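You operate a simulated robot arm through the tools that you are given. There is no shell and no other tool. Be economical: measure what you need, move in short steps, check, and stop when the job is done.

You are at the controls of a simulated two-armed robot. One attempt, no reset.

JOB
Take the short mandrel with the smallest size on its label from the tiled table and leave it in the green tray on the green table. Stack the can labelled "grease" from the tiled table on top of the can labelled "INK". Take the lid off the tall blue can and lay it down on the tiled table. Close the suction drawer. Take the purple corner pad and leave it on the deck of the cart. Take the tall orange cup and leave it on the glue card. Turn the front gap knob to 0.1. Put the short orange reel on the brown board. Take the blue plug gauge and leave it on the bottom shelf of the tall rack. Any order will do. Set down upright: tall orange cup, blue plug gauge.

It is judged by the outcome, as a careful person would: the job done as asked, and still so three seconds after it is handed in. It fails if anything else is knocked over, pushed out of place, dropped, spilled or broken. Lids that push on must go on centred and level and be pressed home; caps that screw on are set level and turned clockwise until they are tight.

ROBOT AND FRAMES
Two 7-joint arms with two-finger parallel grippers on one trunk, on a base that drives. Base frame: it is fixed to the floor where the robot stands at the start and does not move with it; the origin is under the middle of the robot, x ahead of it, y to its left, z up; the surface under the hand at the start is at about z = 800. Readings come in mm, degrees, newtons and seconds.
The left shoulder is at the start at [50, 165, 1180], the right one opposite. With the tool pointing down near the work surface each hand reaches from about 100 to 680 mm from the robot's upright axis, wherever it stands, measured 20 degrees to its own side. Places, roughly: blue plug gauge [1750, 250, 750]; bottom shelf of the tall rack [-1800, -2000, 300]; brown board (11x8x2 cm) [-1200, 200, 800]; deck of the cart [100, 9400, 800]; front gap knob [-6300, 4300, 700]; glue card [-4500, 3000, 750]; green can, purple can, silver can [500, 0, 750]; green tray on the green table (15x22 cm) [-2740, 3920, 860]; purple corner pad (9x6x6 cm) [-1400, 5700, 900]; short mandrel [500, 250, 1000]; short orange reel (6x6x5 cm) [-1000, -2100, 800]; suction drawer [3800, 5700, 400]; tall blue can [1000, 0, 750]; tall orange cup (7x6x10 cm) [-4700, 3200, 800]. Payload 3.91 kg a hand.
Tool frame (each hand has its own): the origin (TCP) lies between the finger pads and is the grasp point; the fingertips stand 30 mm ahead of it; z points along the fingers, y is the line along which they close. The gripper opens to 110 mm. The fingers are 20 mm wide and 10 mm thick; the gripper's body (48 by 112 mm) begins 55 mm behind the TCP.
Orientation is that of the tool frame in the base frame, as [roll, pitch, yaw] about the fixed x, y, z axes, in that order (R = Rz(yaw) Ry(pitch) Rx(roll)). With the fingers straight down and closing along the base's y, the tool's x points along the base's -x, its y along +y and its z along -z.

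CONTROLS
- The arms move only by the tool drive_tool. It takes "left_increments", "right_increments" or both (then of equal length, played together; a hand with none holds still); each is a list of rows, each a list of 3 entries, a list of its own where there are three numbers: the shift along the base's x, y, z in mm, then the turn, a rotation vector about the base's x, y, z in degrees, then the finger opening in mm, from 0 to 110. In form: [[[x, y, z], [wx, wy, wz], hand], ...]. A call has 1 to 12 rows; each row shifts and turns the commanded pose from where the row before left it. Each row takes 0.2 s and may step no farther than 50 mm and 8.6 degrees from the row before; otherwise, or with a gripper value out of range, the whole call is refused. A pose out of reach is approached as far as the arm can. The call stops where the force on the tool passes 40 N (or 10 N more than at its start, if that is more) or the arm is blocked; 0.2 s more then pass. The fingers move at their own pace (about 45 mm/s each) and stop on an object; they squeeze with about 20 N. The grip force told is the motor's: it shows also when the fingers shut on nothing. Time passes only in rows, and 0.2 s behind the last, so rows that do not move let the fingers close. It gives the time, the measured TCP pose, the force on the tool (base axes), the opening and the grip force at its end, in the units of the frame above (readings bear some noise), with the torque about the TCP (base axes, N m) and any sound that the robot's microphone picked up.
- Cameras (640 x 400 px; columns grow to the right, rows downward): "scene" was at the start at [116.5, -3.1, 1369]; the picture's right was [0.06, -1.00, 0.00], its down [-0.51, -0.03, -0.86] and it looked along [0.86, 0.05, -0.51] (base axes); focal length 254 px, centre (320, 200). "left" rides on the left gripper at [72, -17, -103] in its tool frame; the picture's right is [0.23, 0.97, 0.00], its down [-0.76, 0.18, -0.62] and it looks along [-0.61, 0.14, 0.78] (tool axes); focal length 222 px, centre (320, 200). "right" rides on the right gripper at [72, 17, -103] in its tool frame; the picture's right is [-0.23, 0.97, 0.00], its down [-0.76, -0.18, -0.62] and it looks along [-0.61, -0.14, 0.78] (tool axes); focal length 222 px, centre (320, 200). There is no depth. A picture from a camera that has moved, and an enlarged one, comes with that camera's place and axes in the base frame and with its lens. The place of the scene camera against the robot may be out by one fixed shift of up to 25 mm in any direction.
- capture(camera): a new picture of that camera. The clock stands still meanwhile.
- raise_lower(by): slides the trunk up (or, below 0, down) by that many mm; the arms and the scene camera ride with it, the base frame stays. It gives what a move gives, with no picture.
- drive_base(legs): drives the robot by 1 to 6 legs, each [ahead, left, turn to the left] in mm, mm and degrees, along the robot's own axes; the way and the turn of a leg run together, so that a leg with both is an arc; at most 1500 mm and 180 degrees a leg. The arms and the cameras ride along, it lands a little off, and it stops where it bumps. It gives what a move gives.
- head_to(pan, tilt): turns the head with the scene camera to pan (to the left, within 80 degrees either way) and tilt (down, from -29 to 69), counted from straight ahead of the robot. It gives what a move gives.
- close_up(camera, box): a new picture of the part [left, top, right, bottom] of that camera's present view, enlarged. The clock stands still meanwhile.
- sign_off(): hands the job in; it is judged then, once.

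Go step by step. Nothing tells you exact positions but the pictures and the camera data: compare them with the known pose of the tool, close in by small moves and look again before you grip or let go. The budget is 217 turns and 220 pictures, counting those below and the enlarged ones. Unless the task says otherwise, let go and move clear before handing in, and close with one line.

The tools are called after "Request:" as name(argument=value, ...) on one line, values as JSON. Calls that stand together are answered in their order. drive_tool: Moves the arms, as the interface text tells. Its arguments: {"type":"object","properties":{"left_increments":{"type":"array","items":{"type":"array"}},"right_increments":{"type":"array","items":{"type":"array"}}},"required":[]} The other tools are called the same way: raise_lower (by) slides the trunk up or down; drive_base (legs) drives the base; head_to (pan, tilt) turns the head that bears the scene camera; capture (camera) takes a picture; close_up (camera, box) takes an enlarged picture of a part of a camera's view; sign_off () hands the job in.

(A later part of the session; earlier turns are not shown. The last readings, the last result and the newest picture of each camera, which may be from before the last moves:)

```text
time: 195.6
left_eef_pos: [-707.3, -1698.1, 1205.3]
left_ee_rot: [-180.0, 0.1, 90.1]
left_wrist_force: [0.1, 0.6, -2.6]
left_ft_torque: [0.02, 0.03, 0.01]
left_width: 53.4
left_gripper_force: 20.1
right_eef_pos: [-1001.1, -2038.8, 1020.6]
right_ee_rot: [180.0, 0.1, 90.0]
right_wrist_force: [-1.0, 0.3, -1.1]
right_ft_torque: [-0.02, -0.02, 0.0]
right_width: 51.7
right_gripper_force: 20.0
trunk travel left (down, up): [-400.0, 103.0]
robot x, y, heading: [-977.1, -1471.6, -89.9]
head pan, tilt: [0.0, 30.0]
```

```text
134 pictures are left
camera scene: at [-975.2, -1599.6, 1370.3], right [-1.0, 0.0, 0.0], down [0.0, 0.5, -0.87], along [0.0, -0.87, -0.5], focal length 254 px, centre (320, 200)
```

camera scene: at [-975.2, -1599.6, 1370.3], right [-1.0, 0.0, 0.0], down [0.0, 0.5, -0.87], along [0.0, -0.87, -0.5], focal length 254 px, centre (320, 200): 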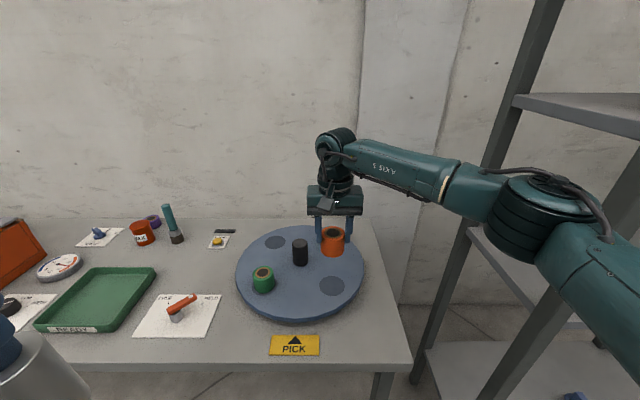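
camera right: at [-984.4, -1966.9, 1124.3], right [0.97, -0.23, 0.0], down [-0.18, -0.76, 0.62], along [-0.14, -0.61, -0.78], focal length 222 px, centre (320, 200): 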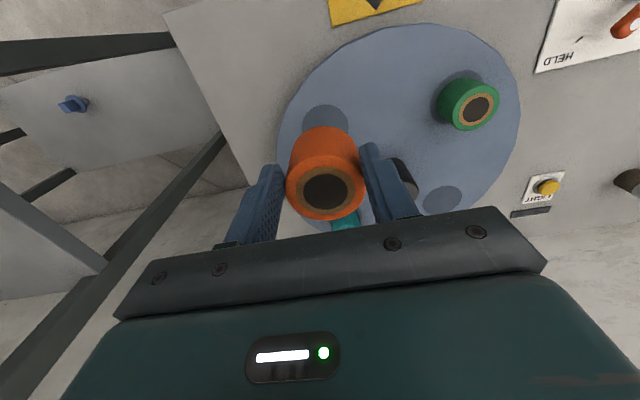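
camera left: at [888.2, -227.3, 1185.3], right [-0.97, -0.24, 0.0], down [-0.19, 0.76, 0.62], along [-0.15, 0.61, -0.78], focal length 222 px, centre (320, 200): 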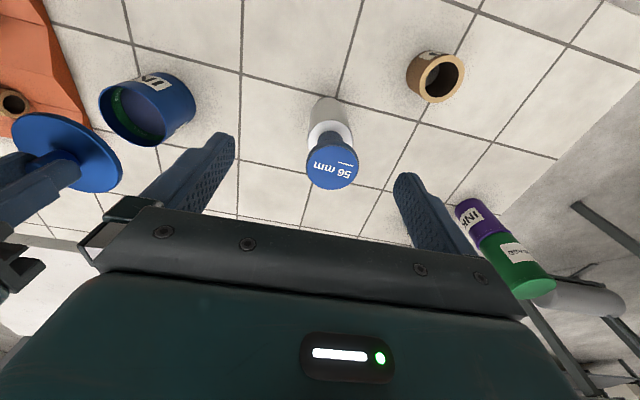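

The reel is held. I check the gauge on the shelf from here, then back off, turn round toward the brown board.

Request:
close_up(camera="right", box=[40, 80, 120, 130])

Request:
drive_tool(right_increments=[[[-30, 40, 20], [0, 0, 0], 20], [[-30, 40, 20], [0, 0, 0], 20], [[-30, 40, 20], [0, 0, 0], 20], [[-30, 40, 0], [0, 0, 0], 20]])

Request:
drive_base(legs=[[-550, 0, 0], [0, 0, 90], [0, 0, 90]])

Request:
capture(camera="scene")

```text
8.00 times, centred on (80, 105) of right
camera zoom: at [-984.4, -1966.9, 1124.3], right [0.97, -0.23, 0.0], down [-0.18, -0.76, 0.62], along [-0.14, -0.61, -0.78], focal length 1777 px, centre (2240, 960)
```

zoom: 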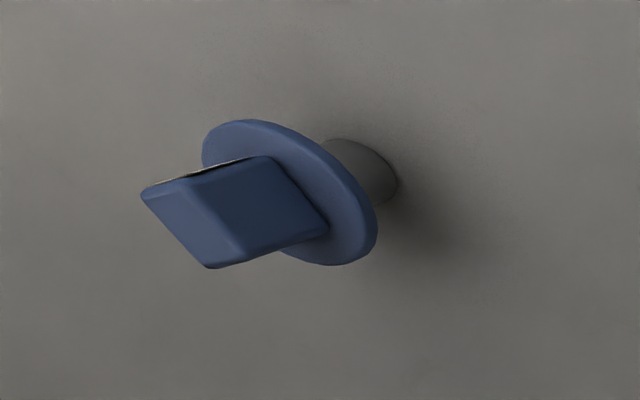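

```text
refused: row 1 steps farther than a row can; nothing moved
```

```text
time: 206.3
left_eef_pos: [-1218.9, -683.6, 1205.9]
left_ee_rot: [180.0, 0.2, -93.5]
left_wrist_force: [-0.8, 0.4, -2.7]
left_ft_torque: [-0.05, -0.01, 0.0]
left_width: 53.1
left_gripper_force: 20.7
right_eef_pos: [-903.5, -361.5, 1020.1]
right_ee_rot: [-179.9, 0.0, -93.5]
right_wrist_force: [0.1, 0.7, -1.0]
right_ft_torque: [0.0, 0.01, -0.01]
right_width: 50.6
right_gripper_force: 19.9
trunk travel left (down, up): [-400.0, 103.0]
robot x, y, heading: [-966.3, -930.9, 86.6]
head pan, tilt: [0.0, 30.0]
```

```text
132 pictures are left
camera scene: at [-963.8, -815.8, 1370.2], right [1.0, -0.06, 0.0], down [-0.03, -0.5, -0.87], along [0.05, 0.86, -0.5], focal length 254 px, centre (320, 200)
```

scene: 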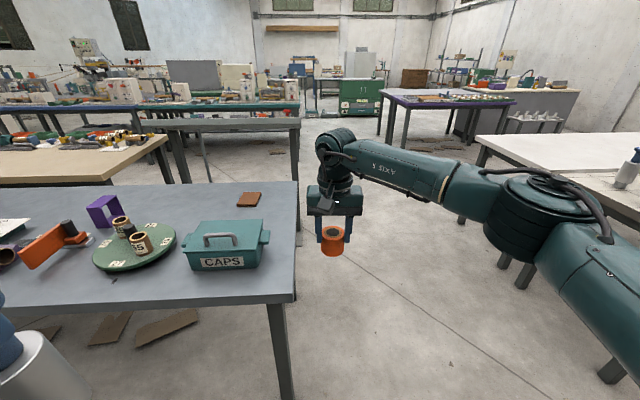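

The gauge is upright. The brown board is at about (-1220,162), near the bench's right edge; I drive to that side.

Request:
drive_base(legs=[[0, -380, 3.4], [1050, 0, 0], [0, 0, 90]])

Request:
capture(camera="scene")

```text
time: 219.1
left_eef_pos: [-824.6, -123.2, 1204.4]
left_ee_rot: [-179.9, 0.1, 0.0]
left_wrist_force: [-0.6, 0.5, -2.9]
left_ft_torque: [-0.02, 0.0, 0.02]
left_width: 53.3
left_gripper_force: 20.3
right_eef_pos: [-1164.3, 172.9, 1021.6]
right_ee_rot: [180.0, 0.1, -0.2]
right_wrist_force: [0.1, -0.6, -0.7]
right_ft_torque: [0.03, 0.02, 0.0]
right_width: 49.5
right_gripper_force: 19.8
trunk travel left (down, up): [-400.0, 103.0]
robot x, y, heading: [-597.3, 144.9, 180.0]
head pan, tilt: [0.0, 30.0]
```

```text
131 pictures are left
camera scene: at [-719.2, 134.6, 1370.2], right [0.0, 1.0, 0.0], down [0.5, 0.0, -0.87], along [-0.87, 0.0, -0.5], focal length 254 px, centre (320, 200)
```

scene: 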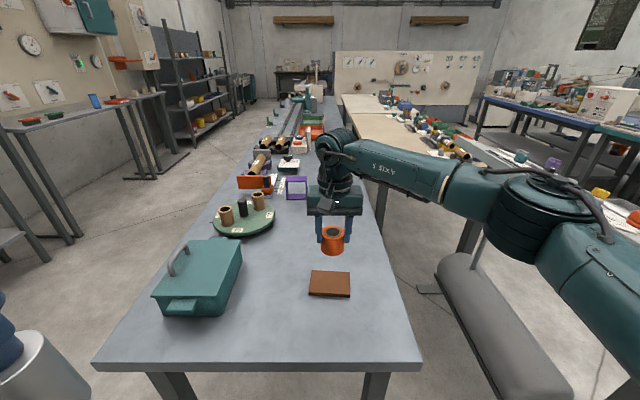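

Request:
drive_tool(right_increments=[[[0, 0, -40], [0, 0, 0], 20], [[0, 0, -40], [0, 0, 0], 20]])

Request:
capture(camera="right")

Request:
close_up(camera="scene", box=[280, 190, 400, 310])

```text
time: 219.7
left_eef_pos: [-824.0, -122.1, 1205.1]
left_ee_rot: [-180.0, 0.1, -0.1]
left_wrist_force: [0.5, -0.3, -3.3]
left_ft_torque: [-0.02, -0.02, 0.0]
left_width: 53.3
left_gripper_force: 20.2
right_eef_pos: [-1165.3, 170.9, 939.3]
right_ee_rot: [-180.0, 0.0, 0.0]
right_wrist_force: [1.0, -0.6, -0.1]
right_ft_torque: [-0.01, -0.03, 0.02]
right_width: 49.3
right_gripper_force: 20.1
trunk travel left (down, up): [-400.0, 103.0]
robot x, y, heading: [-598.3, 142.3, 180.0]
head pan, tilt: [0.0, 30.0]
```

```text
130 pictures are left
camera right: at [-1092.1, 154.9, 1042.9], right [-0.23, -0.97, 0.0], down [-0.76, 0.18, 0.62], along [-0.61, 0.14, -0.78], focal length 222 px, centre (320, 200)
```

right: 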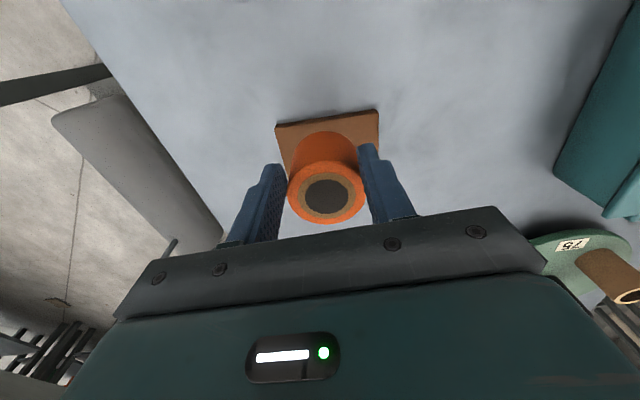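

```text
3.33 times, centred on (340, 250) of scene
camera zoom: at [-719.5, 134.7, 1370.2], right [0.0, 1.0, 0.0], down [0.5, 0.0, -0.87], along [-0.87, 0.0, -0.5], focal length 845 px, centre (253, 33)
```

zoom: 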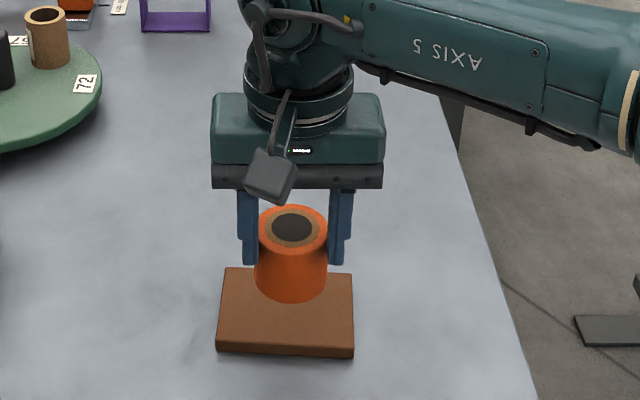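

The board centre is about (-1211,163), top ≈818. I move over it and lower.

Request:
drive_tool(right_increments=[[[-23, -4, 0], [0, 0, 0], 20], [[-23, -4, 0], [0, 0, 0], 20], [[0, 0, -30], [0, 0, 0], 20], [[0, 0, -20], [0, 0, 0], 20], [[0, 0, -10], [0, 0, 0], 20], [[0, 0, 0], [0, 0, 0], 20]])

Request:
close_up(camera="scene", box=[280, 190, 400, 310])

Request:
capture(camera="right")

```text
time: 221.1
left_eef_pos: [-822.8, -122.5, 1204.9]
left_ee_rot: [-179.9, 0.1, 0.0]
left_wrist_force: [-0.6, -0.9, -3.9]
left_ft_torque: [0.02, -0.04, 0.0]
left_width: 53.4
left_gripper_force: 19.4
right_eef_pos: [-1210.7, 163.9, 882.6]
right_ee_rot: [180.0, 0.2, 0.0]
right_wrist_force: [-0.9, 0.3, 9.5]
right_ft_torque: [0.01, 0.18, 0.03]
right_width: 49.0
right_gripper_force: 20.2
trunk travel left (down, up): [-400.0, 103.0]
robot x, y, heading: [-598.5, 142.1, 180.2]
head pan, tilt: [0.0, 30.0]
```

```text
3.33 times, centred on (340, 250) of scene
camera zoom: at [-718.1, 134.7, 1370.5], right [0.0, 1.0, 0.0], down [0.5, 0.0, -0.87], along [-0.87, 0.0, -0.5], focal length 845 px, centre (253, 33)
```

zoom: 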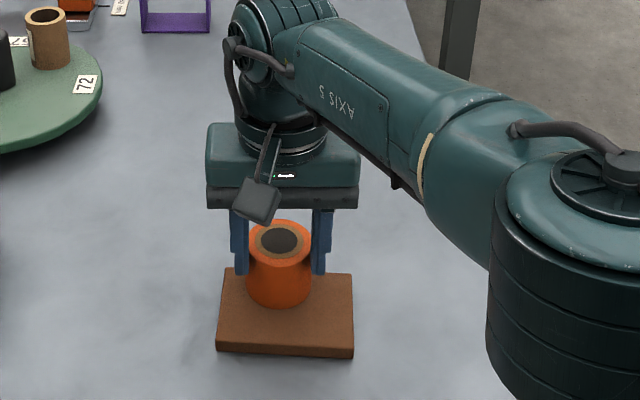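

```text
127 pictures are left
camera right: at [-1138.1, 147.9, 984.8], right [-0.23, -0.97, 0.0], down [-0.76, 0.18, 0.63], along [-0.61, 0.14, -0.78], focal length 222 px, centre (320, 200)
```

right: 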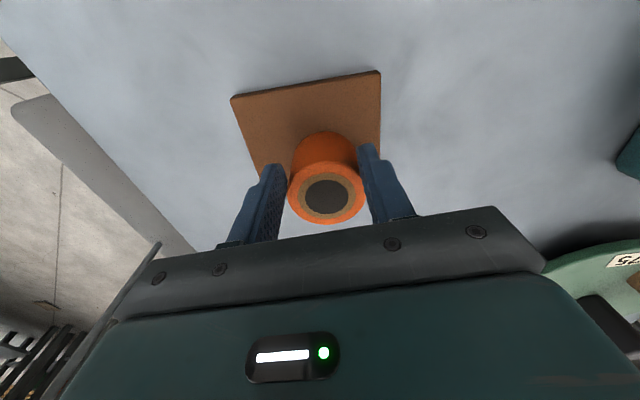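

It's touching the board but near its back edge; I lift slightly, shift 14 mm toward me and 5 mm right, and lower again.

Request:
drive_tool(right_increments=[[[0, 0, 10], [0, 0, 0], 20], [[14, 5, 0], [0, 0, 0], 20], [[0, 0, -4], [0, 0, 0], 20], [[0, 0, 0], [0, 0, 0], 20]])

Request:
close_up(camera="scene", box=[280, 190, 400, 310])

Request:
capture(camera="right")

```text
time: 222.1
left_eef_pos: [-824.1, -121.8, 1205.8]
left_ee_rot: [-180.0, 0.1, -0.1]
left_wrist_force: [-0.8, 0.8, -3.7]
left_ft_torque: [-0.06, -0.01, 0.0]
left_width: 53.5
left_gripper_force: 20.4
right_eef_pos: [-1197.5, 170.2, 885.6]
right_ee_rot: [180.0, -0.1, -0.1]
right_wrist_force: [0.9, -0.2, -0.1]
right_ft_torque: [0.02, 0.0, -0.03]
right_width: 49.2
right_gripper_force: 20.6
trunk travel left (down, up): [-400.0, 103.0]
robot x, y, heading: [-596.3, 143.6, 179.8]
head pan, tilt: [0.0, 30.0]
```

```text
3.33 times, centred on (340, 250) of scene
camera zoom: at [-719.3, 134.9, 1370.2], right [0.0, 1.0, 0.0], down [0.5, 0.0, -0.87], along [-0.87, 0.0, -0.5], focal length 845 px, centre (253, 33)
```

zoom: 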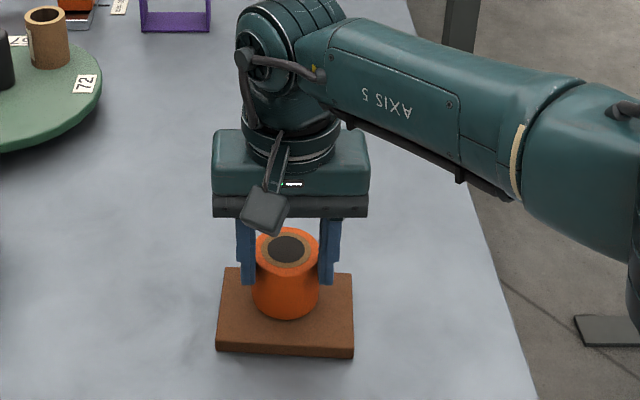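

```text
125 pictures are left
camera right: at [-1124.9, 153.0, 988.4], right [-0.23, -0.97, 0.0], down [-0.76, 0.18, 0.62], along [-0.61, 0.14, -0.78], focal length 222 px, centre (320, 200)
```

right: 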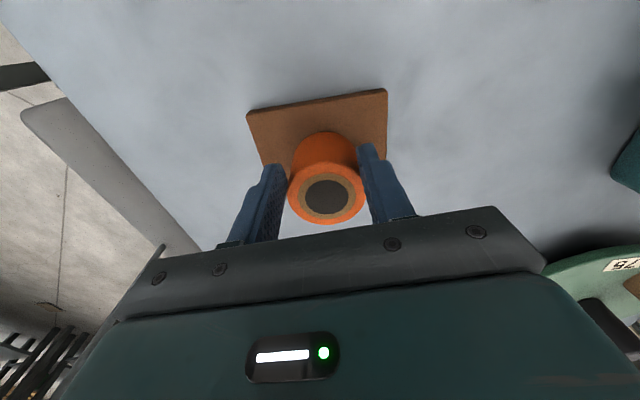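

Centred now. I lower to contact and release.

Request:
drive_tool(right_increments=[[[0, 0, -3], [0, 0, 0], 20], [[0, 0, -2], [0, 0, 0], 20], [[0, 0, 0], [0, 0, 0], 20]])

```text
time: 222.9
left_eef_pos: [-824.0, -122.5, 1204.6]
left_ee_rot: [-180.0, 0.0, 0.0]
left_wrist_force: [0.1, -0.2, -1.8]
left_ft_torque: [0.03, 0.01, 0.0]
left_width: 53.2
left_gripper_force: 19.9
right_eef_pos: [-1198.1, 170.3, 881.0]
right_ee_rot: [-179.9, 0.1, -0.1]
right_wrist_force: [0.6, -1.3, 4.8]
right_ft_torque: [0.01, 0.11, 0.03]
right_width: 49.3
right_gripper_force: 20.0
trunk travel left (down, up): [-400.0, 103.0]
robot x, y, heading: [-600.7, 141.3, 180.0]
head pan, tilt: [0.0, 30.0]
```

Request:
drive_tool(right_increments=[[[0, 0, -1], [0, 0, 0], 60], [[0, 0, 0], [0, 0, 0], 90], [[0, 0, 0], [0, 0, 0], 110], [[0, 0, 0], [0, 0, 0], 110], [[0, 0, 40], [0, 0, 0], 110], [[0, 0, 45], [0, 0, 0], 110], [[0, 0, 45], [0, 0, 0], 110], [[40, 0, 20], [0, 0, 0], 110], [[40, 0, 20], [0, 0, 0], 110], [[40, 10, 0], [0, 0, 0], 110], [[40, 10, 0], [0, 0, 0], 110]])

Request:
capture(camera="scene")

Request:
close_up(camera="scene", box=[290, 250, 370, 310])

```text
time: 225.3
left_eef_pos: [-824.6, -122.1, 1205.7]
left_ee_rot: [-180.0, 0.2, -0.1]
left_wrist_force: [0.9, -0.9, -3.3]
left_ft_torque: [-0.03, -0.02, 0.04]
left_width: 53.3
left_gripper_force: 20.0
right_eef_pos: [-1036.8, 189.8, 1050.9]
right_ee_rot: [-180.0, 0.1, -0.1]
right_wrist_force: [0.3, 0.1, -0.5]
right_ft_torque: [-0.01, 0.03, 0.02]
right_width: 110.0
right_gripper_force: 0.1
trunk travel left (down, up): [-400.0, 103.0]
robot x, y, heading: [-597.5, 139.8, 180.4]
head pan, tilt: [0.0, 30.0]
```

```text
124 pictures are left
camera scene: at [-718.8, 134.9, 1370.3], right [0.0, 1.0, 0.0], down [0.5, 0.0, -0.87], along [-0.87, 0.0, -0.5], focal length 254 px, centre (320, 200)
```

scene: 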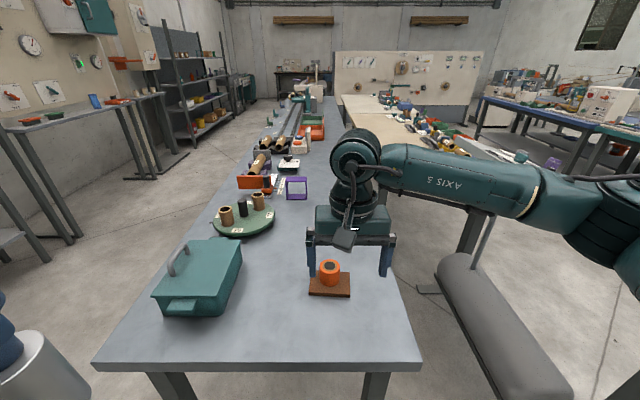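

```text
6.67 times, centred on (330, 280) of scene
camera zoom: at [-718.8, 134.9, 1370.3], right [0.0, 1.0, 0.0], down [0.5, 0.0, -0.87], along [-0.87, 0.0, -0.5], focal length 1690 px, centre (253, -333)
```

zoom: 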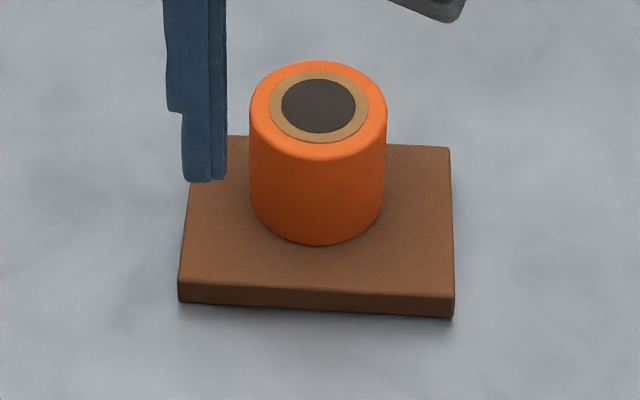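

The reel sits well on the board. Next is the green tray; I drive up the corridor and look.

Request:
drive_base(legs=[[0, 0, -90], [1200, 0, 0]])

Request:
head_to(pan=35, tilt=15)

Request:
capture(camera="scene")

Request:
head_to(pan=-20, tilt=15)

Request:
capture(camera="scene")

```text
time: 235.2
left_eef_pos: [-864.3, 1567.9, 1204.6]
left_ee_rot: [179.9, 0.1, -89.9]
left_wrist_force: [-0.7, 0.4, -4.0]
left_ft_torque: [0.01, 0.02, 0.02]
left_width: 52.8
left_gripper_force: 19.8
right_eef_pos: [-550.0, 1783.2, 1050.0]
right_ee_rot: [179.9, 0.0, -89.9]
right_wrist_force: [-0.2, 0.6, 0.8]
right_ft_torque: [0.03, 0.01, 0.02]
right_width: 109.9
right_gripper_force: 0.1
trunk travel left (down, up): [-400.0, 103.0]
robot x, y, heading: [-602.2, 1338.8, 90.2]
head pan, tilt: [0.0, 30.0]
```

```text
time: 236.2
left_eef_pos: [-864.6, 1568.4, 1204.6]
left_ee_rot: [180.0, 0.2, -89.8]
left_wrist_force: [0.0, -0.1, -3.6]
left_ft_torque: [-0.01, -0.02, 0.01]
left_width: 53.1
left_gripper_force: 20.1
right_eef_pos: [-552.7, 1781.9, 1050.3]
right_ee_rot: [180.0, 0.0, -89.7]
right_wrist_force: [-0.1, -0.9, 0.0]
right_ft_torque: [-0.05, -0.03, 0.0]
right_width: 110.0
right_gripper_force: 0.1
trunk travel left (down, up): [-400.0, 103.0]
robot x, y, heading: [-596.5, 1339.9, 89.9]
head pan, tilt: [35.0, 15.0]
```

```text
122 pictures are left
camera scene: at [-655.4, 1439.1, 1394.4], right [0.82, 0.58, 0.0], down [0.15, -0.21, -0.97], along [-0.56, 0.79, -0.26], focal length 254 px, centre (320, 200)
```

scene: 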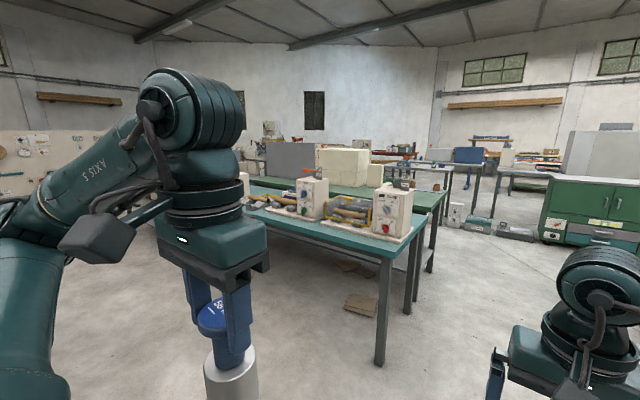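

```text
time: 237.4
left_eef_pos: [-863.7, 1568.1, 1204.4]
left_ee_rot: [-180.0, 0.1, -89.8]
left_wrist_force: [-0.2, -0.2, -3.4]
left_ft_torque: [-0.02, 0.04, -0.02]
left_width: 53.2
left_gripper_force: 19.7
right_eef_pos: [-552.3, 1783.1, 1050.4]
right_ee_rot: [180.0, 0.1, -89.9]
right_wrist_force: [0.3, 0.2, -0.3]
right_ft_torque: [-0.02, 0.02, 0.0]
right_width: 110.0
right_gripper_force: 0.1
trunk travel left (down, up): [-400.0, 103.0]
robot x, y, heading: [-596.4, 1340.0, 90.3]
head pan, tilt: [-20.0, 15.0]
```

```text
121 pictures are left
camera scene: at [-570.1, 1450.5, 1394.4], right [0.94, -0.34, 0.0], down [-0.09, -0.24, -0.97], along [0.33, 0.91, -0.26], focal length 254 px, centre (320, 200)
```

scene: 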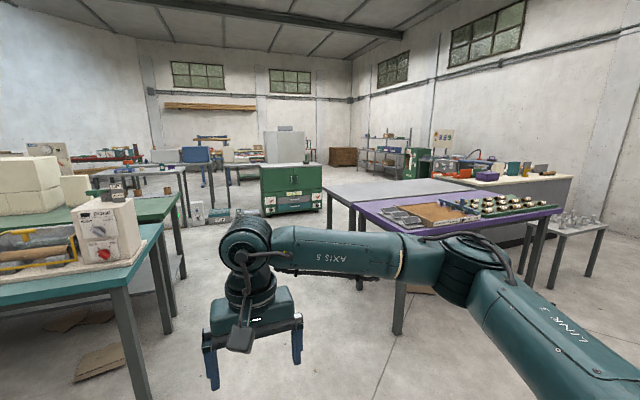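

The tray is on the green table's far side, I think. I drive up the corridor past both tables and look from there.

Request:
drive_base(legs=[[1200, -150, 0], [1200, 0, 0], [900, 0, 0], [0, 0, 90]])

Request:
head_to(pan=0, tilt=20)

Request:
capture(camera="scene")

Request:
head_to(pan=-60, tilt=20)

Request:
capture(camera="scene")

```text
time: 257.5
left_eef_pos: [-776.0, 4363.5, 1205.9]
left_ee_rot: [-179.9, 0.1, 4.6]
left_wrist_force: [-0.1, -0.1, -2.8]
left_ft_torque: [-0.01, -0.04, 0.0]
left_width: 52.9
left_gripper_force: 19.3
right_eef_pos: [-1014.5, 4658.4, 1050.2]
right_ee_rot: [-179.9, 0.0, 4.5]
right_wrist_force: [1.0, -0.2, 0.7]
right_ft_torque: [-0.01, -0.04, 0.0]
right_width: 110.1
right_gripper_force: 0.0
trunk travel left (down, up): [-400.0, 103.0]
robot x, y, heading: [-572.5, 4645.6, -175.0]
head pan, tilt: [-20.0, 15.0]
```

```text
time: 258.3
left_eef_pos: [-776.8, 4364.3, 1205.3]
left_ee_rot: [-180.0, 0.1, 4.5]
left_wrist_force: [0.4, -0.3, -2.9]
left_ft_torque: [0.0, -0.05, -0.01]
left_width: 52.8
left_gripper_force: 20.4
right_eef_pos: [-1013.3, 4659.1, 1050.4]
right_ee_rot: [180.0, 0.0, 4.5]
right_wrist_force: [0.8, 0.2, -0.4]
right_ft_torque: [-0.02, -0.01, 0.0]
right_width: 109.9
right_gripper_force: 0.1
trunk travel left (down, up): [-400.0, 103.0]
robot x, y, heading: [-569.9, 4646.9, -175.8]
head pan, tilt: [0.0, 20.0]
```

```text
120 pictures are left
camera scene: at [-695.7, 4627.9, 1386.3], right [-0.08, 1.0, 0.0], down [0.34, 0.03, -0.94], along [-0.94, -0.07, -0.34], focal length 254 px, centre (320, 200)
```

scene: 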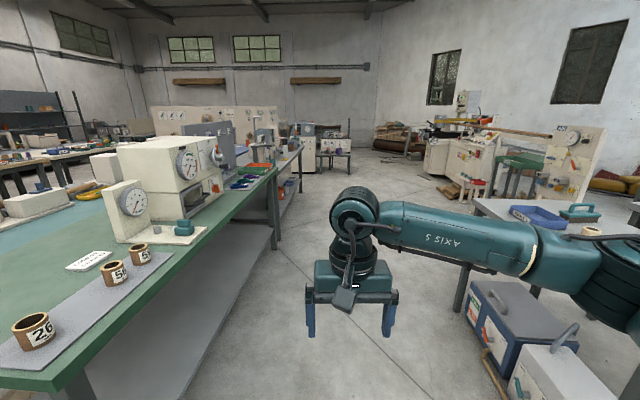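

```text
time: 259.6
left_eef_pos: [-775.9, 4364.9, 1204.6]
left_ee_rot: [179.9, 0.1, 4.5]
left_wrist_force: [0.3, 0.1, -4.7]
left_ft_torque: [0.03, -0.02, 0.0]
left_width: 52.7
left_gripper_force: 20.2
right_eef_pos: [-1013.3, 4659.7, 1051.1]
right_ee_rot: [179.9, 0.0, 4.5]
right_wrist_force: [0.3, 0.6, -0.2]
right_ft_torque: [0.01, -0.04, 0.02]
right_width: 110.2
right_gripper_force: 0.1
trunk travel left (down, up): [-400.0, 103.0]
robot x, y, heading: [-571.7, 4647.9, -175.5]
head pan, tilt: [-60.0, 20.0]
```

```text
119 pictures are left
camera scene: at [-655.7, 4711.9, 1386.3], right [0.82, 0.57, 0.0], down [0.19, -0.28, -0.94], along [-0.53, 0.77, -0.34], focal length 254 px, centre (320, 200)
```

scene: 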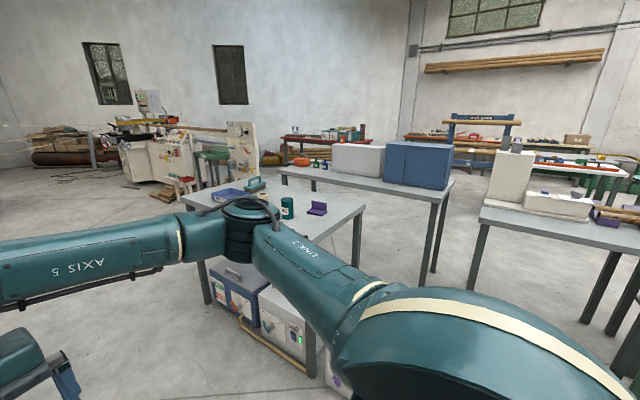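

I see the purple pad at about (-1347,5699) for later, and the tray at the far end of the green table. I drive along the green table and face it.

Request:
drive_base(legs=[[1150, 0, -4.5], [1130, 0, 0], [0, 0, 90]])

Request:
head_to(pan=0, tilt=30)

Request:
capture(camera="scene")

```text
time: 274.7
left_eef_pos: [-2561.1, 4370.9, 1205.1]
left_ee_rot: [180.0, 0.1, 92.6]
left_wrist_force: [-1.0, 0.2, -4.5]
left_ft_torque: [0.05, -0.03, 0.02]
left_width: 52.4
left_gripper_force: 20.1
right_eef_pos: [-2864.9, 4142.4, 1049.6]
right_ee_rot: [180.0, 0.0, 92.6]
right_wrist_force: [0.8, 0.1, -0.3]
right_ft_torque: [-0.01, -0.01, -0.01]
right_width: 109.9
right_gripper_force: 0.1
trunk travel left (down, up): [-400.0, 103.0]
robot x, y, heading: [-2838.5, 4588.9, -87.6]
head pan, tilt: [-60.0, 20.0]
```

```text
time: 276.0
left_eef_pos: [-2562.5, 4370.2, 1204.2]
left_ee_rot: [180.0, 0.1, 92.6]
left_wrist_force: [-0.1, -0.8, -2.5]
left_ft_torque: [0.04, -0.02, -0.01]
left_width: 52.7
left_gripper_force: 19.9
right_eef_pos: [-2866.0, 4142.3, 1049.6]
right_ee_rot: [-180.0, 0.1, 92.5]
right_wrist_force: [-0.1, 0.2, 0.2]
right_ft_torque: [0.0, 0.02, 0.0]
right_width: 110.3
right_gripper_force: 0.1
trunk travel left (down, up): [-400.0, 103.0]
robot x, y, heading: [-2837.2, 4585.4, -87.3]
head pan, tilt: [0.0, 30.0]
```

```text
118 pictures are left
camera scene: at [-2834.7, 4457.5, 1370.2], right [-1.0, -0.05, 0.0], down [-0.02, 0.5, -0.87], along [0.04, -0.87, -0.5], focal length 254 px, centre (320, 200)
```

scene: 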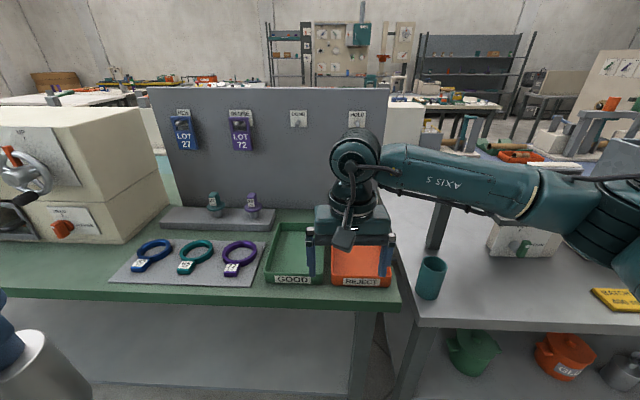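

The green tray ("GOOD") is at about (-2728,3890). I clear the right hand aside, drive closer and bring the mandrel over the tray.

Request:
drive_tool(right_increments=[[[-30, 35, 0], [0, 0, 0], 110], [[-30, 35, 0], [0, 0, 0], 110], [[-30, 35, 0], [0, 0, 0], 110], [[-30, 35, 0], [0, 0, 0], 110], [[-30, 35, 0], [0, 0, 0], 110]])

Request:
drive_base(legs=[[150, 0, -2.5]])

Request:
drive_tool(left_increments=[[[-25, -40, 0], [0, 0, 0], 10], [[-25, -40, 0], [0, 0, 0], 10], [[-25, -40, 0], [0, 0, 0], 10], [[-25, -40, 0], [0, 0, 0], 10], [[-25, -40, 0], [0, 0, 0], 10], [[-15, -40, 0], [0, 0, 0], 10]])

Request:
capture(camera="scene")

Request:
capture(camera="left")

```text
time: 277.2
left_eef_pos: [-2562.8, 4371.3, 1205.1]
left_ee_rot: [179.9, 0.0, 92.7]
left_wrist_force: [-1.0, 0.1, -4.1]
left_ft_torque: [0.04, -0.01, -0.01]
left_width: 52.5
left_gripper_force: 19.8
right_eef_pos: [-3012.8, 4313.5, 1053.2]
right_ee_rot: [-179.9, -0.1, 92.7]
right_wrist_force: [0.0, -0.1, -0.1]
right_ft_torque: [0.03, -0.01, 0.0]
right_width: 109.8
right_gripper_force: 0.1
right hand out of reach, approached as far as the arm can: row 5
trunk travel left (down, up): [-400.0, 103.0]
robot x, y, heading: [-2833.9, 4586.2, -87.2]
head pan, tilt: [0.0, 30.0]
```

```text
time: 278.5
left_eef_pos: [-2567.1, 4211.7, 1204.8]
left_ee_rot: [180.0, 0.0, 90.3]
left_wrist_force: [0.1, -0.8, -3.4]
left_ft_torque: [0.05, 0.0, 0.0]
left_width: 52.5
left_gripper_force: 20.5
right_eef_pos: [-3018.8, 4172.2, 1053.8]
right_ee_rot: [-179.9, -0.2, 90.3]
right_wrist_force: [0.6, -0.1, 0.4]
right_ft_torque: [0.03, 0.0, 0.03]
right_width: 109.9
right_gripper_force: 0.0
trunk travel left (down, up): [-400.0, 103.0]
robot x, y, heading: [-2833.1, 4439.9, -89.7]
head pan, tilt: [0.0, 30.0]
```

```text
time: 279.9
left_eef_pos: [-2709.2, 3968.1, 1204.5]
left_ee_rot: [179.9, -0.1, 90.3]
left_wrist_force: [0.3, 1.0, -3.8]
left_ft_torque: [0.02, 0.0, 0.02]
left_width: 52.5
left_gripper_force: 20.0
right_eef_pos: [-3019.9, 4171.5, 1053.5]
right_ee_rot: [-180.0, -0.2, 90.3]
right_wrist_force: [0.7, 0.7, 0.4]
right_ft_torque: [0.02, 0.01, -0.06]
right_width: 109.9
right_gripper_force: 0.0
trunk travel left (down, up): [-400.0, 103.0]
robot x, y, heading: [-2836.9, 4438.3, -89.7]
head pan, tilt: [0.0, 30.0]
```

```text
117 pictures are left
camera scene: at [-2836.1, 4308.8, 1370.1], right [-1.0, -0.01, 0.0], down [0.0, 0.5, -0.87], along [0.01, -0.87, -0.5], focal length 254 px, centre (320, 200)
```

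scene: 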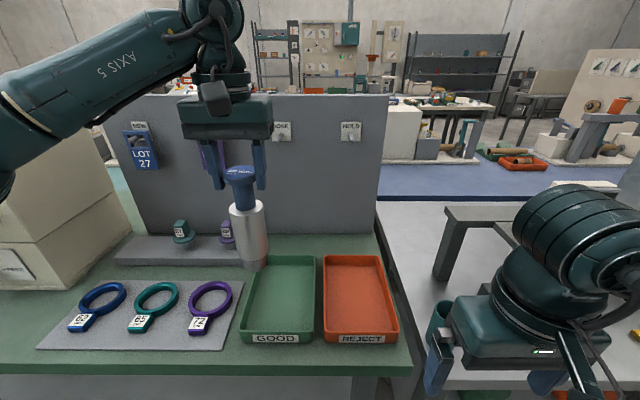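

```text
116 pictures are left
camera left: at [-2727.1, 4041.9, 1309.8], right [0.97, 0.23, 0.0], down [0.18, -0.76, 0.62], along [0.15, -0.61, -0.78], focal length 222 px, centre (320, 200)
```

left: 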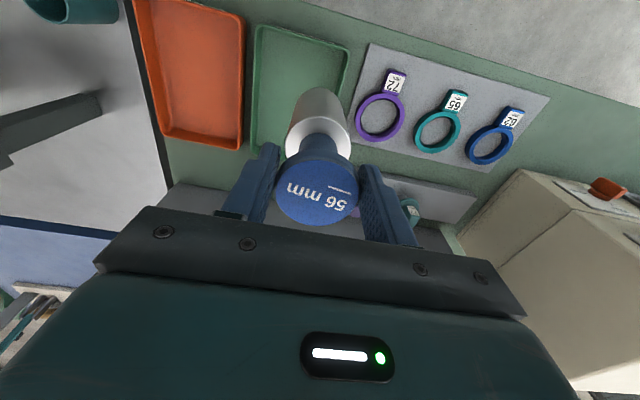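

The tray centre is about (-2747,3900). I move over it and lower.

Request:
drive_tool(left_increments=[[[-19, -32, 0], [0, 0, 0], 10], [[-19, -31, 0], [0, 0, 0], 10], [[0, 0, -40], [0, 0, 0], 10], [[0, 0, -40], [0, 0, 0], 10], [[0, 0, -30], [0, 0, 0], 10], [[0, 0, 0], [0, 0, 0], 10]])

Request:
capture(camera="scene")

Request:
capture(camera="left")

```text
time: 281.3
left_eef_pos: [-2746.1, 3908.7, 1098.2]
left_ee_rot: [-180.0, 0.0, 90.4]
left_wrist_force: [0.2, -0.4, -3.8]
left_ft_torque: [0.05, 0.03, 0.0]
left_width: 52.6
left_gripper_force: 20.0
right_eef_pos: [-3018.5, 4172.6, 1054.4]
right_ee_rot: [-179.9, -0.2, 90.4]
right_wrist_force: [0.0, 0.3, 0.2]
right_ft_torque: [0.01, 0.01, -0.02]
right_width: 110.0
right_gripper_force: 0.0
trunk travel left (down, up): [-400.0, 103.0]
robot x, y, heading: [-2832.1, 4439.1, -89.8]
head pan, tilt: [0.0, 30.0]
```

```text
115 pictures are left
camera scene: at [-2835.7, 4309.6, 1370.2], right [-1.0, -0.01, 0.0], down [0.0, 0.5, -0.87], along [0.01, -0.87, -0.5], focal length 254 px, centre (320, 200)
```

scene: 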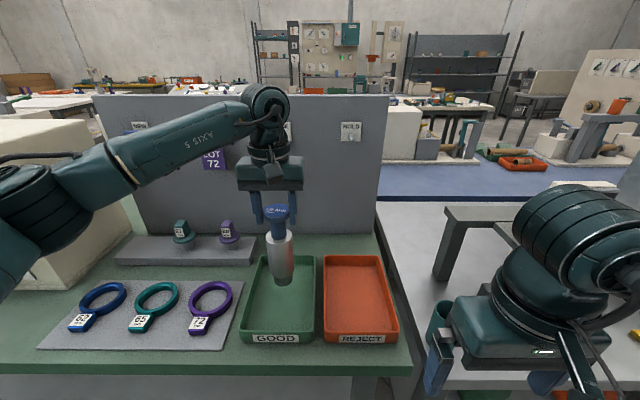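

```text
114 pictures are left
camera left: at [-2763.4, 3982.4, 1202.6], right [0.97, 0.23, 0.0], down [0.18, -0.76, 0.62], along [0.15, -0.61, -0.78], focal length 222 px, centre (320, 200)
```

left: 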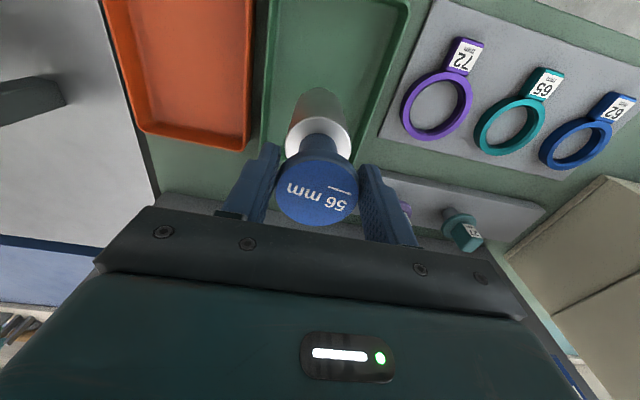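

Request:
drive_tool(left_increments=[[[0, 4, -20], [0, 0, 0], 10], [[0, 0, -8], [0, 0, 0], 10], [[0, 0, -3], [0, 0, 0], 10], [[0, 0, -3], [0, 0, 0], 10], [[0, 0, 0], [0, 0, 0], 10]])

```text
time: 282.5
left_eef_pos: [-2744.4, 3912.7, 1061.2]
left_ee_rot: [-180.0, 0.0, 90.2]
left_wrist_force: [-0.3, 0.6, -3.5]
left_ft_torque: [0.01, 0.01, 0.0]
left_width: 52.6
left_gripper_force: 20.4
right_eef_pos: [-3018.4, 4173.0, 1053.9]
right_ee_rot: [-179.9, -0.1, 90.3]
right_wrist_force: [0.0, 0.7, 0.0]
right_ft_torque: [-0.03, 0.01, 0.02]
right_width: 109.9
right_gripper_force: 0.1
trunk travel left (down, up): [-400.0, 103.0]
robot x, y, heading: [-2832.1, 4439.6, -90.1]
head pan, tilt: [0.0, 30.0]
```

Request:
drive_tool(left_increments=[[[0, 0, -3], [0, 0, 0], 10], [[0, 0, -3], [0, 0, 0], 10], [[0, 0, 0], [0, 0, 0], 10]])

Request:
close_up(camera="scene", box=[230, 200, 350, 350])

```text
time: 283.3
left_eef_pos: [-2745.4, 3912.9, 1056.9]
left_ee_rot: [-180.0, 0.1, 90.2]
left_wrist_force: [0.6, 0.0, -2.7]
left_ft_torque: [0.05, 0.0, 0.01]
left_width: 52.7
left_gripper_force: 20.3
right_eef_pos: [-3018.8, 4171.9, 1054.9]
right_ee_rot: [-179.9, -0.1, 90.4]
right_wrist_force: [-1.1, 0.1, -0.2]
right_ft_torque: [0.01, -0.01, 0.0]
right_width: 110.2
right_gripper_force: 0.1
trunk travel left (down, up): [-400.0, 103.0]
robot x, y, heading: [-2835.0, 4437.0, -89.6]
head pan, tilt: [0.0, 30.0]
```

```text
2.67 times, centred on (290, 275) of scene
camera zoom: at [-2835.7, 4309.5, 1370.2], right [-1.0, -0.01, 0.0], down [0.0, 0.5, -0.87], along [0.01, -0.87, -0.5], focal length 676 px, centre (400, 0)
```

zoom: 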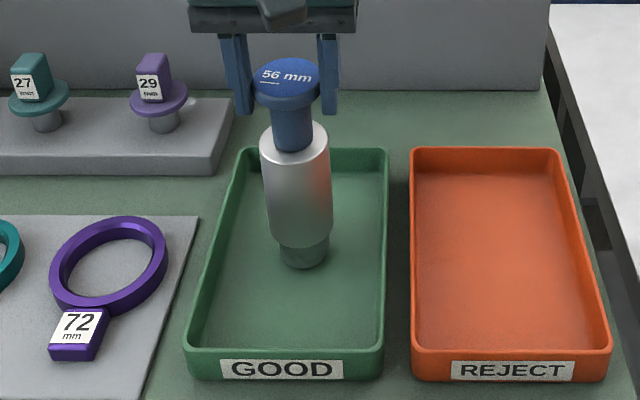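

Request:
drive_tool(left_increments=[[[0, 0, -3], [0, 0, 0], 10], [[0, 0, -2], [0, 0, 0], 10], [[0, 0, 0], [0, 0, 0], 10]])

Request:
drive_tool(left_increments=[[[0, 0, -2], [0, 0, 0], 10], [[0, 0, -1], [0, 0, 0], 10], [[0, 0, 0], [0, 0, 0], 10]])

```text
time: 284.1
left_eef_pos: [-2745.5, 3913.9, 1049.3]
left_ee_rot: [179.9, 0.0, 90.3]
left_wrist_force: [0.5, -1.0, -3.2]
left_ft_torque: [0.03, -0.02, 0.01]
left_width: 52.2
left_gripper_force: 20.1
right_eef_pos: [-3018.6, 4172.9, 1054.4]
right_ee_rot: [-179.8, -0.2, 90.4]
right_wrist_force: [-0.4, -0.4, 0.7]
right_ft_torque: [-0.02, -0.01, -0.01]
right_width: 110.0
right_gripper_force: 0.0
trunk travel left (down, up): [-400.0, 103.0]
robot x, y, heading: [-2833.2, 4437.3, -89.8]
head pan, tilt: [0.0, 30.0]
```

```text
time: 284.9
left_eef_pos: [-2744.5, 3913.6, 1050.1]
left_ee_rot: [-179.9, 0.3, 90.3]
left_wrist_force: [-0.1, 0.5, 13.2]
left_ft_torque: [0.07, 0.0, 0.1]
left_width: 52.6
left_gripper_force: 20.6
right_eef_pos: [-3019.5, 4172.7, 1053.8]
right_ee_rot: [179.9, 0.0, 90.5]
right_wrist_force: [-1.1, -0.6, 0.3]
right_ft_torque: [0.0, 0.02, -0.01]
right_width: 110.1
right_gripper_force: 0.1
trunk travel left (down, up): [-400.0, 103.0]
robot x, y, heading: [-2836.7, 4438.4, -89.8]
head pan, tilt: [0.0, 30.0]
```

Contact with the tray floor. I release and rise.

Request:
drive_tool(left_increments=[[[0, 0, 1], [0, 0, 0], 80], [[0, 0, 0], [0, 0, 0], 110], [[0, 0, 0], [0, 0, 0], 110], [[0, 0, 0], [0, 0, 0], 110], [[0, 0, 35], [0, 0, 0], 110], [[0, 0, 45], [0, 0, 0], 110], [[0, 0, 45], [0, 0, 0], 110], [[10, 40, 0], [0, 0, 0], 110], [[20, 40, 0], [0, 0, 0], 110], [[20, 40, 0], [0, 0, 0], 110], [[20, 40, 0], [0, 0, 0], 110]])

Request:
capture(camera="scene")

```text
time: 287.3
left_eef_pos: [-2675.5, 4073.5, 1174.6]
left_ee_rot: [-180.0, 0.2, 90.2]
left_wrist_force: [0.7, 0.7, 0.1]
left_ft_torque: [0.01, 0.01, -0.04]
left_width: 109.9
left_gripper_force: 0.1
right_eef_pos: [-3018.0, 4173.1, 1054.6]
right_ee_rot: [-179.9, -0.2, 90.5]
right_wrist_force: [0.2, 0.1, -0.1]
right_ft_torque: [-0.04, 0.0, -0.03]
right_width: 110.0
right_gripper_force: 0.0
trunk travel left (down, up): [-400.0, 103.0]
robot x, y, heading: [-2830.9, 4438.1, -89.6]
head pan, tilt: [0.0, 30.0]
```

```text
112 pictures are left
camera scene: at [-2835.2, 4310.5, 1370.3], right [-1.0, -0.01, 0.0], down [0.0, 0.5, -0.87], along [0.01, -0.87, -0.5], focal length 254 px, centre (320, 200)
```

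scene: 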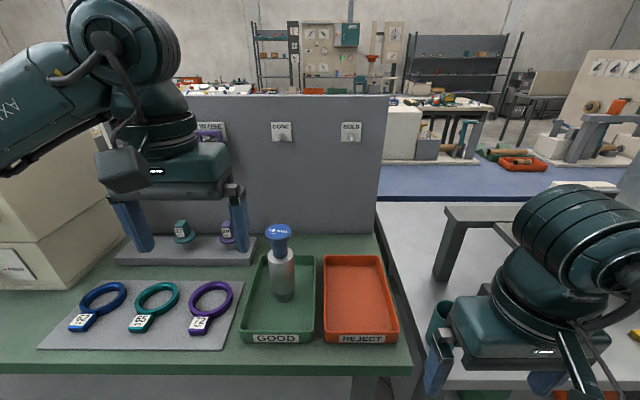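

The mandrel stands in the tray. I look to my right toward the glue card area.

Request:
drive_base(legs=[[-200, 0, 0]])

Request:
head_to(pan=-65, tilt=20)

Request:
capture(camera="scene")

```text
time: 289.0
left_eef_pos: [-2676.1, 4278.1, 1172.5]
left_ee_rot: [-179.9, 0.1, 90.6]
left_wrist_force: [0.1, 0.5, 0.3]
left_ft_torque: [-0.05, 0.0, -0.01]
left_width: 110.0
left_gripper_force: 0.1
right_eef_pos: [-3019.2, 4375.6, 1054.5]
right_ee_rot: [-179.9, 0.0, 90.6]
right_wrist_force: [0.1, -0.4, -0.1]
right_ft_torque: [0.0, -0.01, 0.0]
right_width: 110.0
right_gripper_force: 0.1
trunk travel left (down, up): [-400.0, 103.0]
robot x, y, heading: [-2833.9, 4638.5, -89.7]
head pan, tilt: [0.0, 30.0]
```

```text
time: 290.3
left_eef_pos: [-2675.7, 4277.9, 1174.1]
left_ee_rot: [179.9, 0.1, 90.6]
left_wrist_force: [0.3, -0.3, -0.1]
left_ft_torque: [0.0, -0.02, 0.01]
left_width: 110.1
left_gripper_force: 0.1
right_eef_pos: [-3018.9, 4375.7, 1053.8]
right_ee_rot: [-179.9, -0.1, 90.6]
right_wrist_force: [0.0, 0.3, 0.5]
right_ft_torque: [0.02, -0.03, -0.02]
right_width: 110.1
right_gripper_force: 0.0
trunk travel left (down, up): [-400.0, 103.0]
robot x, y, heading: [-2836.4, 4639.3, -89.5]
head pan, tilt: [-65.0, 20.0]
```

```text
111 pictures are left
camera scene: at [-2921.8, 4563.4, 1386.3], right [-0.43, 0.9, 0.0], down [0.31, 0.15, -0.94], along [-0.85, -0.41, -0.34], focal length 254 px, centre (320, 200)
```

scene: 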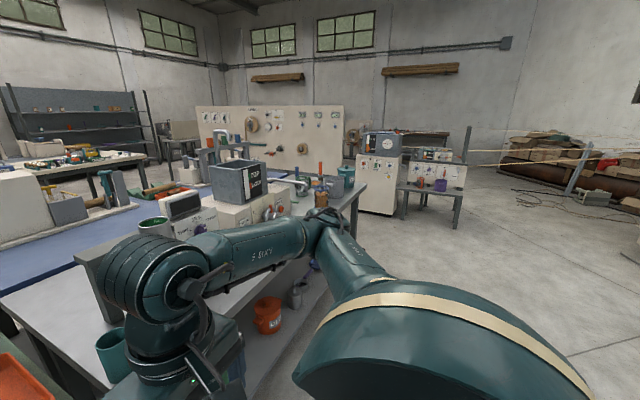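

Request:
close_up(camera="scene", box=[130, 120, 390, 280])

```text
2.46 times, centred on (260, 200) of scene
camera zoom: at [-2921.8, 4563.4, 1386.3], right [-0.43, 0.9, 0.0], down [0.31, 0.15, -0.94], along [-0.85, -0.41, -0.34], focal length 624 px, centre (468, 200)
```

zoom: 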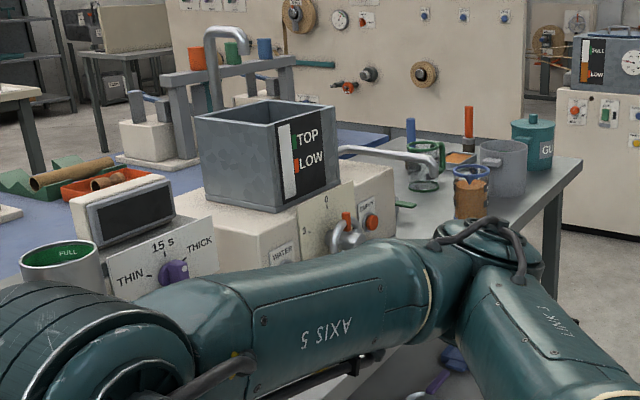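

I can't see the cup yet from here; I slide along the bench to x≈-4650 and look across it.

Request:
drive_base(legs=[[0, -1000, 0], [0, -850, 0]])

Request:
head_to(pan=0, tilt=25)

Request:
capture(camera="scene")

```text
time: 306.8
left_eef_pos: [-4536.1, 4289.2, 1172.7]
left_ee_rot: [-180.0, 0.1, 88.6]
left_wrist_force: [0.9, -1.1, -1.3]
left_ft_torque: [0.0, 0.03, 0.01]
left_width: 110.0
left_gripper_force: 0.0
right_eef_pos: [-4874.2, 4400.2, 1054.2]
right_ee_rot: [180.0, -0.1, 88.5]
right_wrist_force: [-0.5, -0.2, 0.1]
right_ft_torque: [-0.03, 0.02, -0.03]
right_width: 110.1
right_gripper_force: 0.1
trunk travel left (down, up): [-400.0, 103.0]
robot x, y, heading: [-4679.4, 4657.1, -91.6]
head pan, tilt: [-65.0, 20.0]
```

```text
time: 308.2
left_eef_pos: [-4534.9, 4290.9, 1174.3]
left_ee_rot: [180.0, 0.1, 88.4]
left_wrist_force: [-0.6, -0.5, 0.4]
left_ft_torque: [-0.01, -0.02, 0.0]
left_width: 110.0
left_gripper_force: 0.1
right_eef_pos: [-4875.6, 4400.5, 1054.0]
right_ee_rot: [-179.8, -0.1, 88.4]
right_wrist_force: [0.3, -0.7, -0.5]
right_ft_torque: [-0.01, 0.0, 0.01]
right_width: 110.0
right_gripper_force: 0.0
trunk travel left (down, up): [-400.0, 103.0]
robot x, y, heading: [-4683.1, 4657.9, -91.7]
head pan, tilt: [0.0, 25.0]
```

```text
109 pictures are left
camera scene: at [-4687.0, 4529.8, 1378.2], right [-1.0, 0.03, 0.0], down [0.01, 0.42, -0.91], along [-0.02, -0.91, -0.42], focal length 254 px, centre (320, 200)
```

scene: 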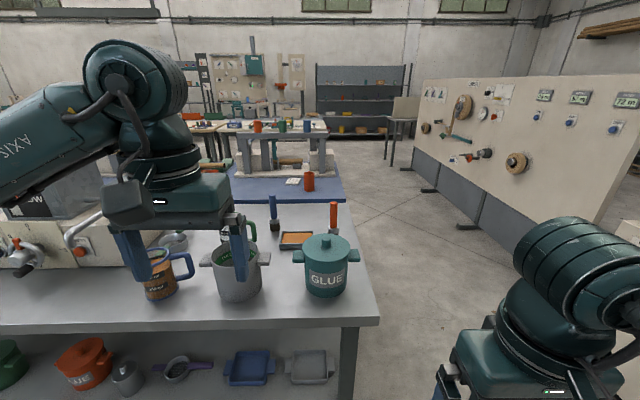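

I see the tall orange cup at about (-4647,3151) on the blue table and a white card at (-4546,2988). I drive to the blue table's end.

Request:
drive_base(legs=[[0, -680, 1.7], [1490, 0, 0], [0, 0, 90]])

Request:
head_to(pan=0, tilt=30)

Request:
capture(camera="scene")

```text
time: 325.6
left_eef_pos: [-5011.2, 3277.6, 1174.2]
left_ee_rot: [180.0, 0.1, 177.6]
left_wrist_force: [0.4, 0.7, 0.3]
left_ft_torque: [0.01, -0.02, -0.01]
left_width: 110.0
left_gripper_force: 0.1
right_eef_pos: [-5126.2, 2940.7, 1052.8]
right_ee_rot: [-179.9, 0.0, 177.6]
right_wrist_force: [-0.2, 0.5, 0.6]
right_ft_torque: [-0.03, 0.01, 0.01]
right_width: 110.0
right_gripper_force: 0.2
trunk travel left (down, up): [-400.0, 103.0]
robot x, y, heading: [-5381.6, 3137.2, -2.4]
head pan, tilt: [0.0, 25.0]
```

```text
time: 326.2
left_eef_pos: [-5012.2, 3277.5, 1174.1]
left_ee_rot: [180.0, 0.1, 177.5]
left_wrist_force: [0.2, 0.6, 0.0]
left_ft_torque: [0.0, 0.03, 0.02]
left_width: 109.9
left_gripper_force: 0.0
right_eef_pos: [-5127.0, 2940.2, 1054.4]
right_ee_rot: [-179.8, -0.1, 177.8]
right_wrist_force: [-0.7, -0.4, 0.6]
right_ft_torque: [0.0, 0.01, 0.01]
right_width: 110.1
right_gripper_force: 0.0
trunk travel left (down, up): [-400.0, 103.0]
robot x, y, heading: [-5380.3, 3134.9, -2.5]
head pan, tilt: [0.0, 30.0]
```

```text
108 pictures are left
camera scene: at [-5266.0, 3124.8, 1370.3], right [-0.04, -1.0, 0.0], down [-0.5, 0.02, -0.87], along [0.87, -0.04, -0.5], focal length 254 px, centre (320, 200)
```

scene: 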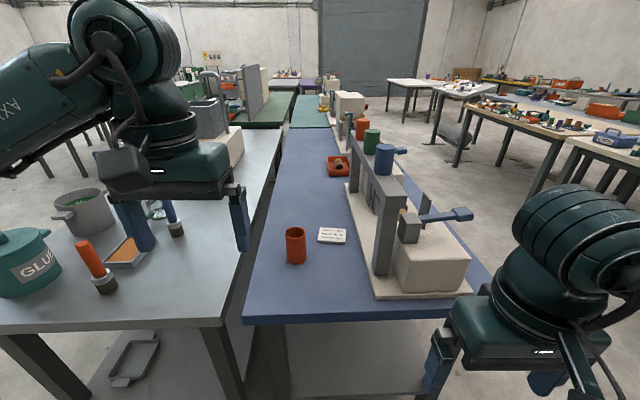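

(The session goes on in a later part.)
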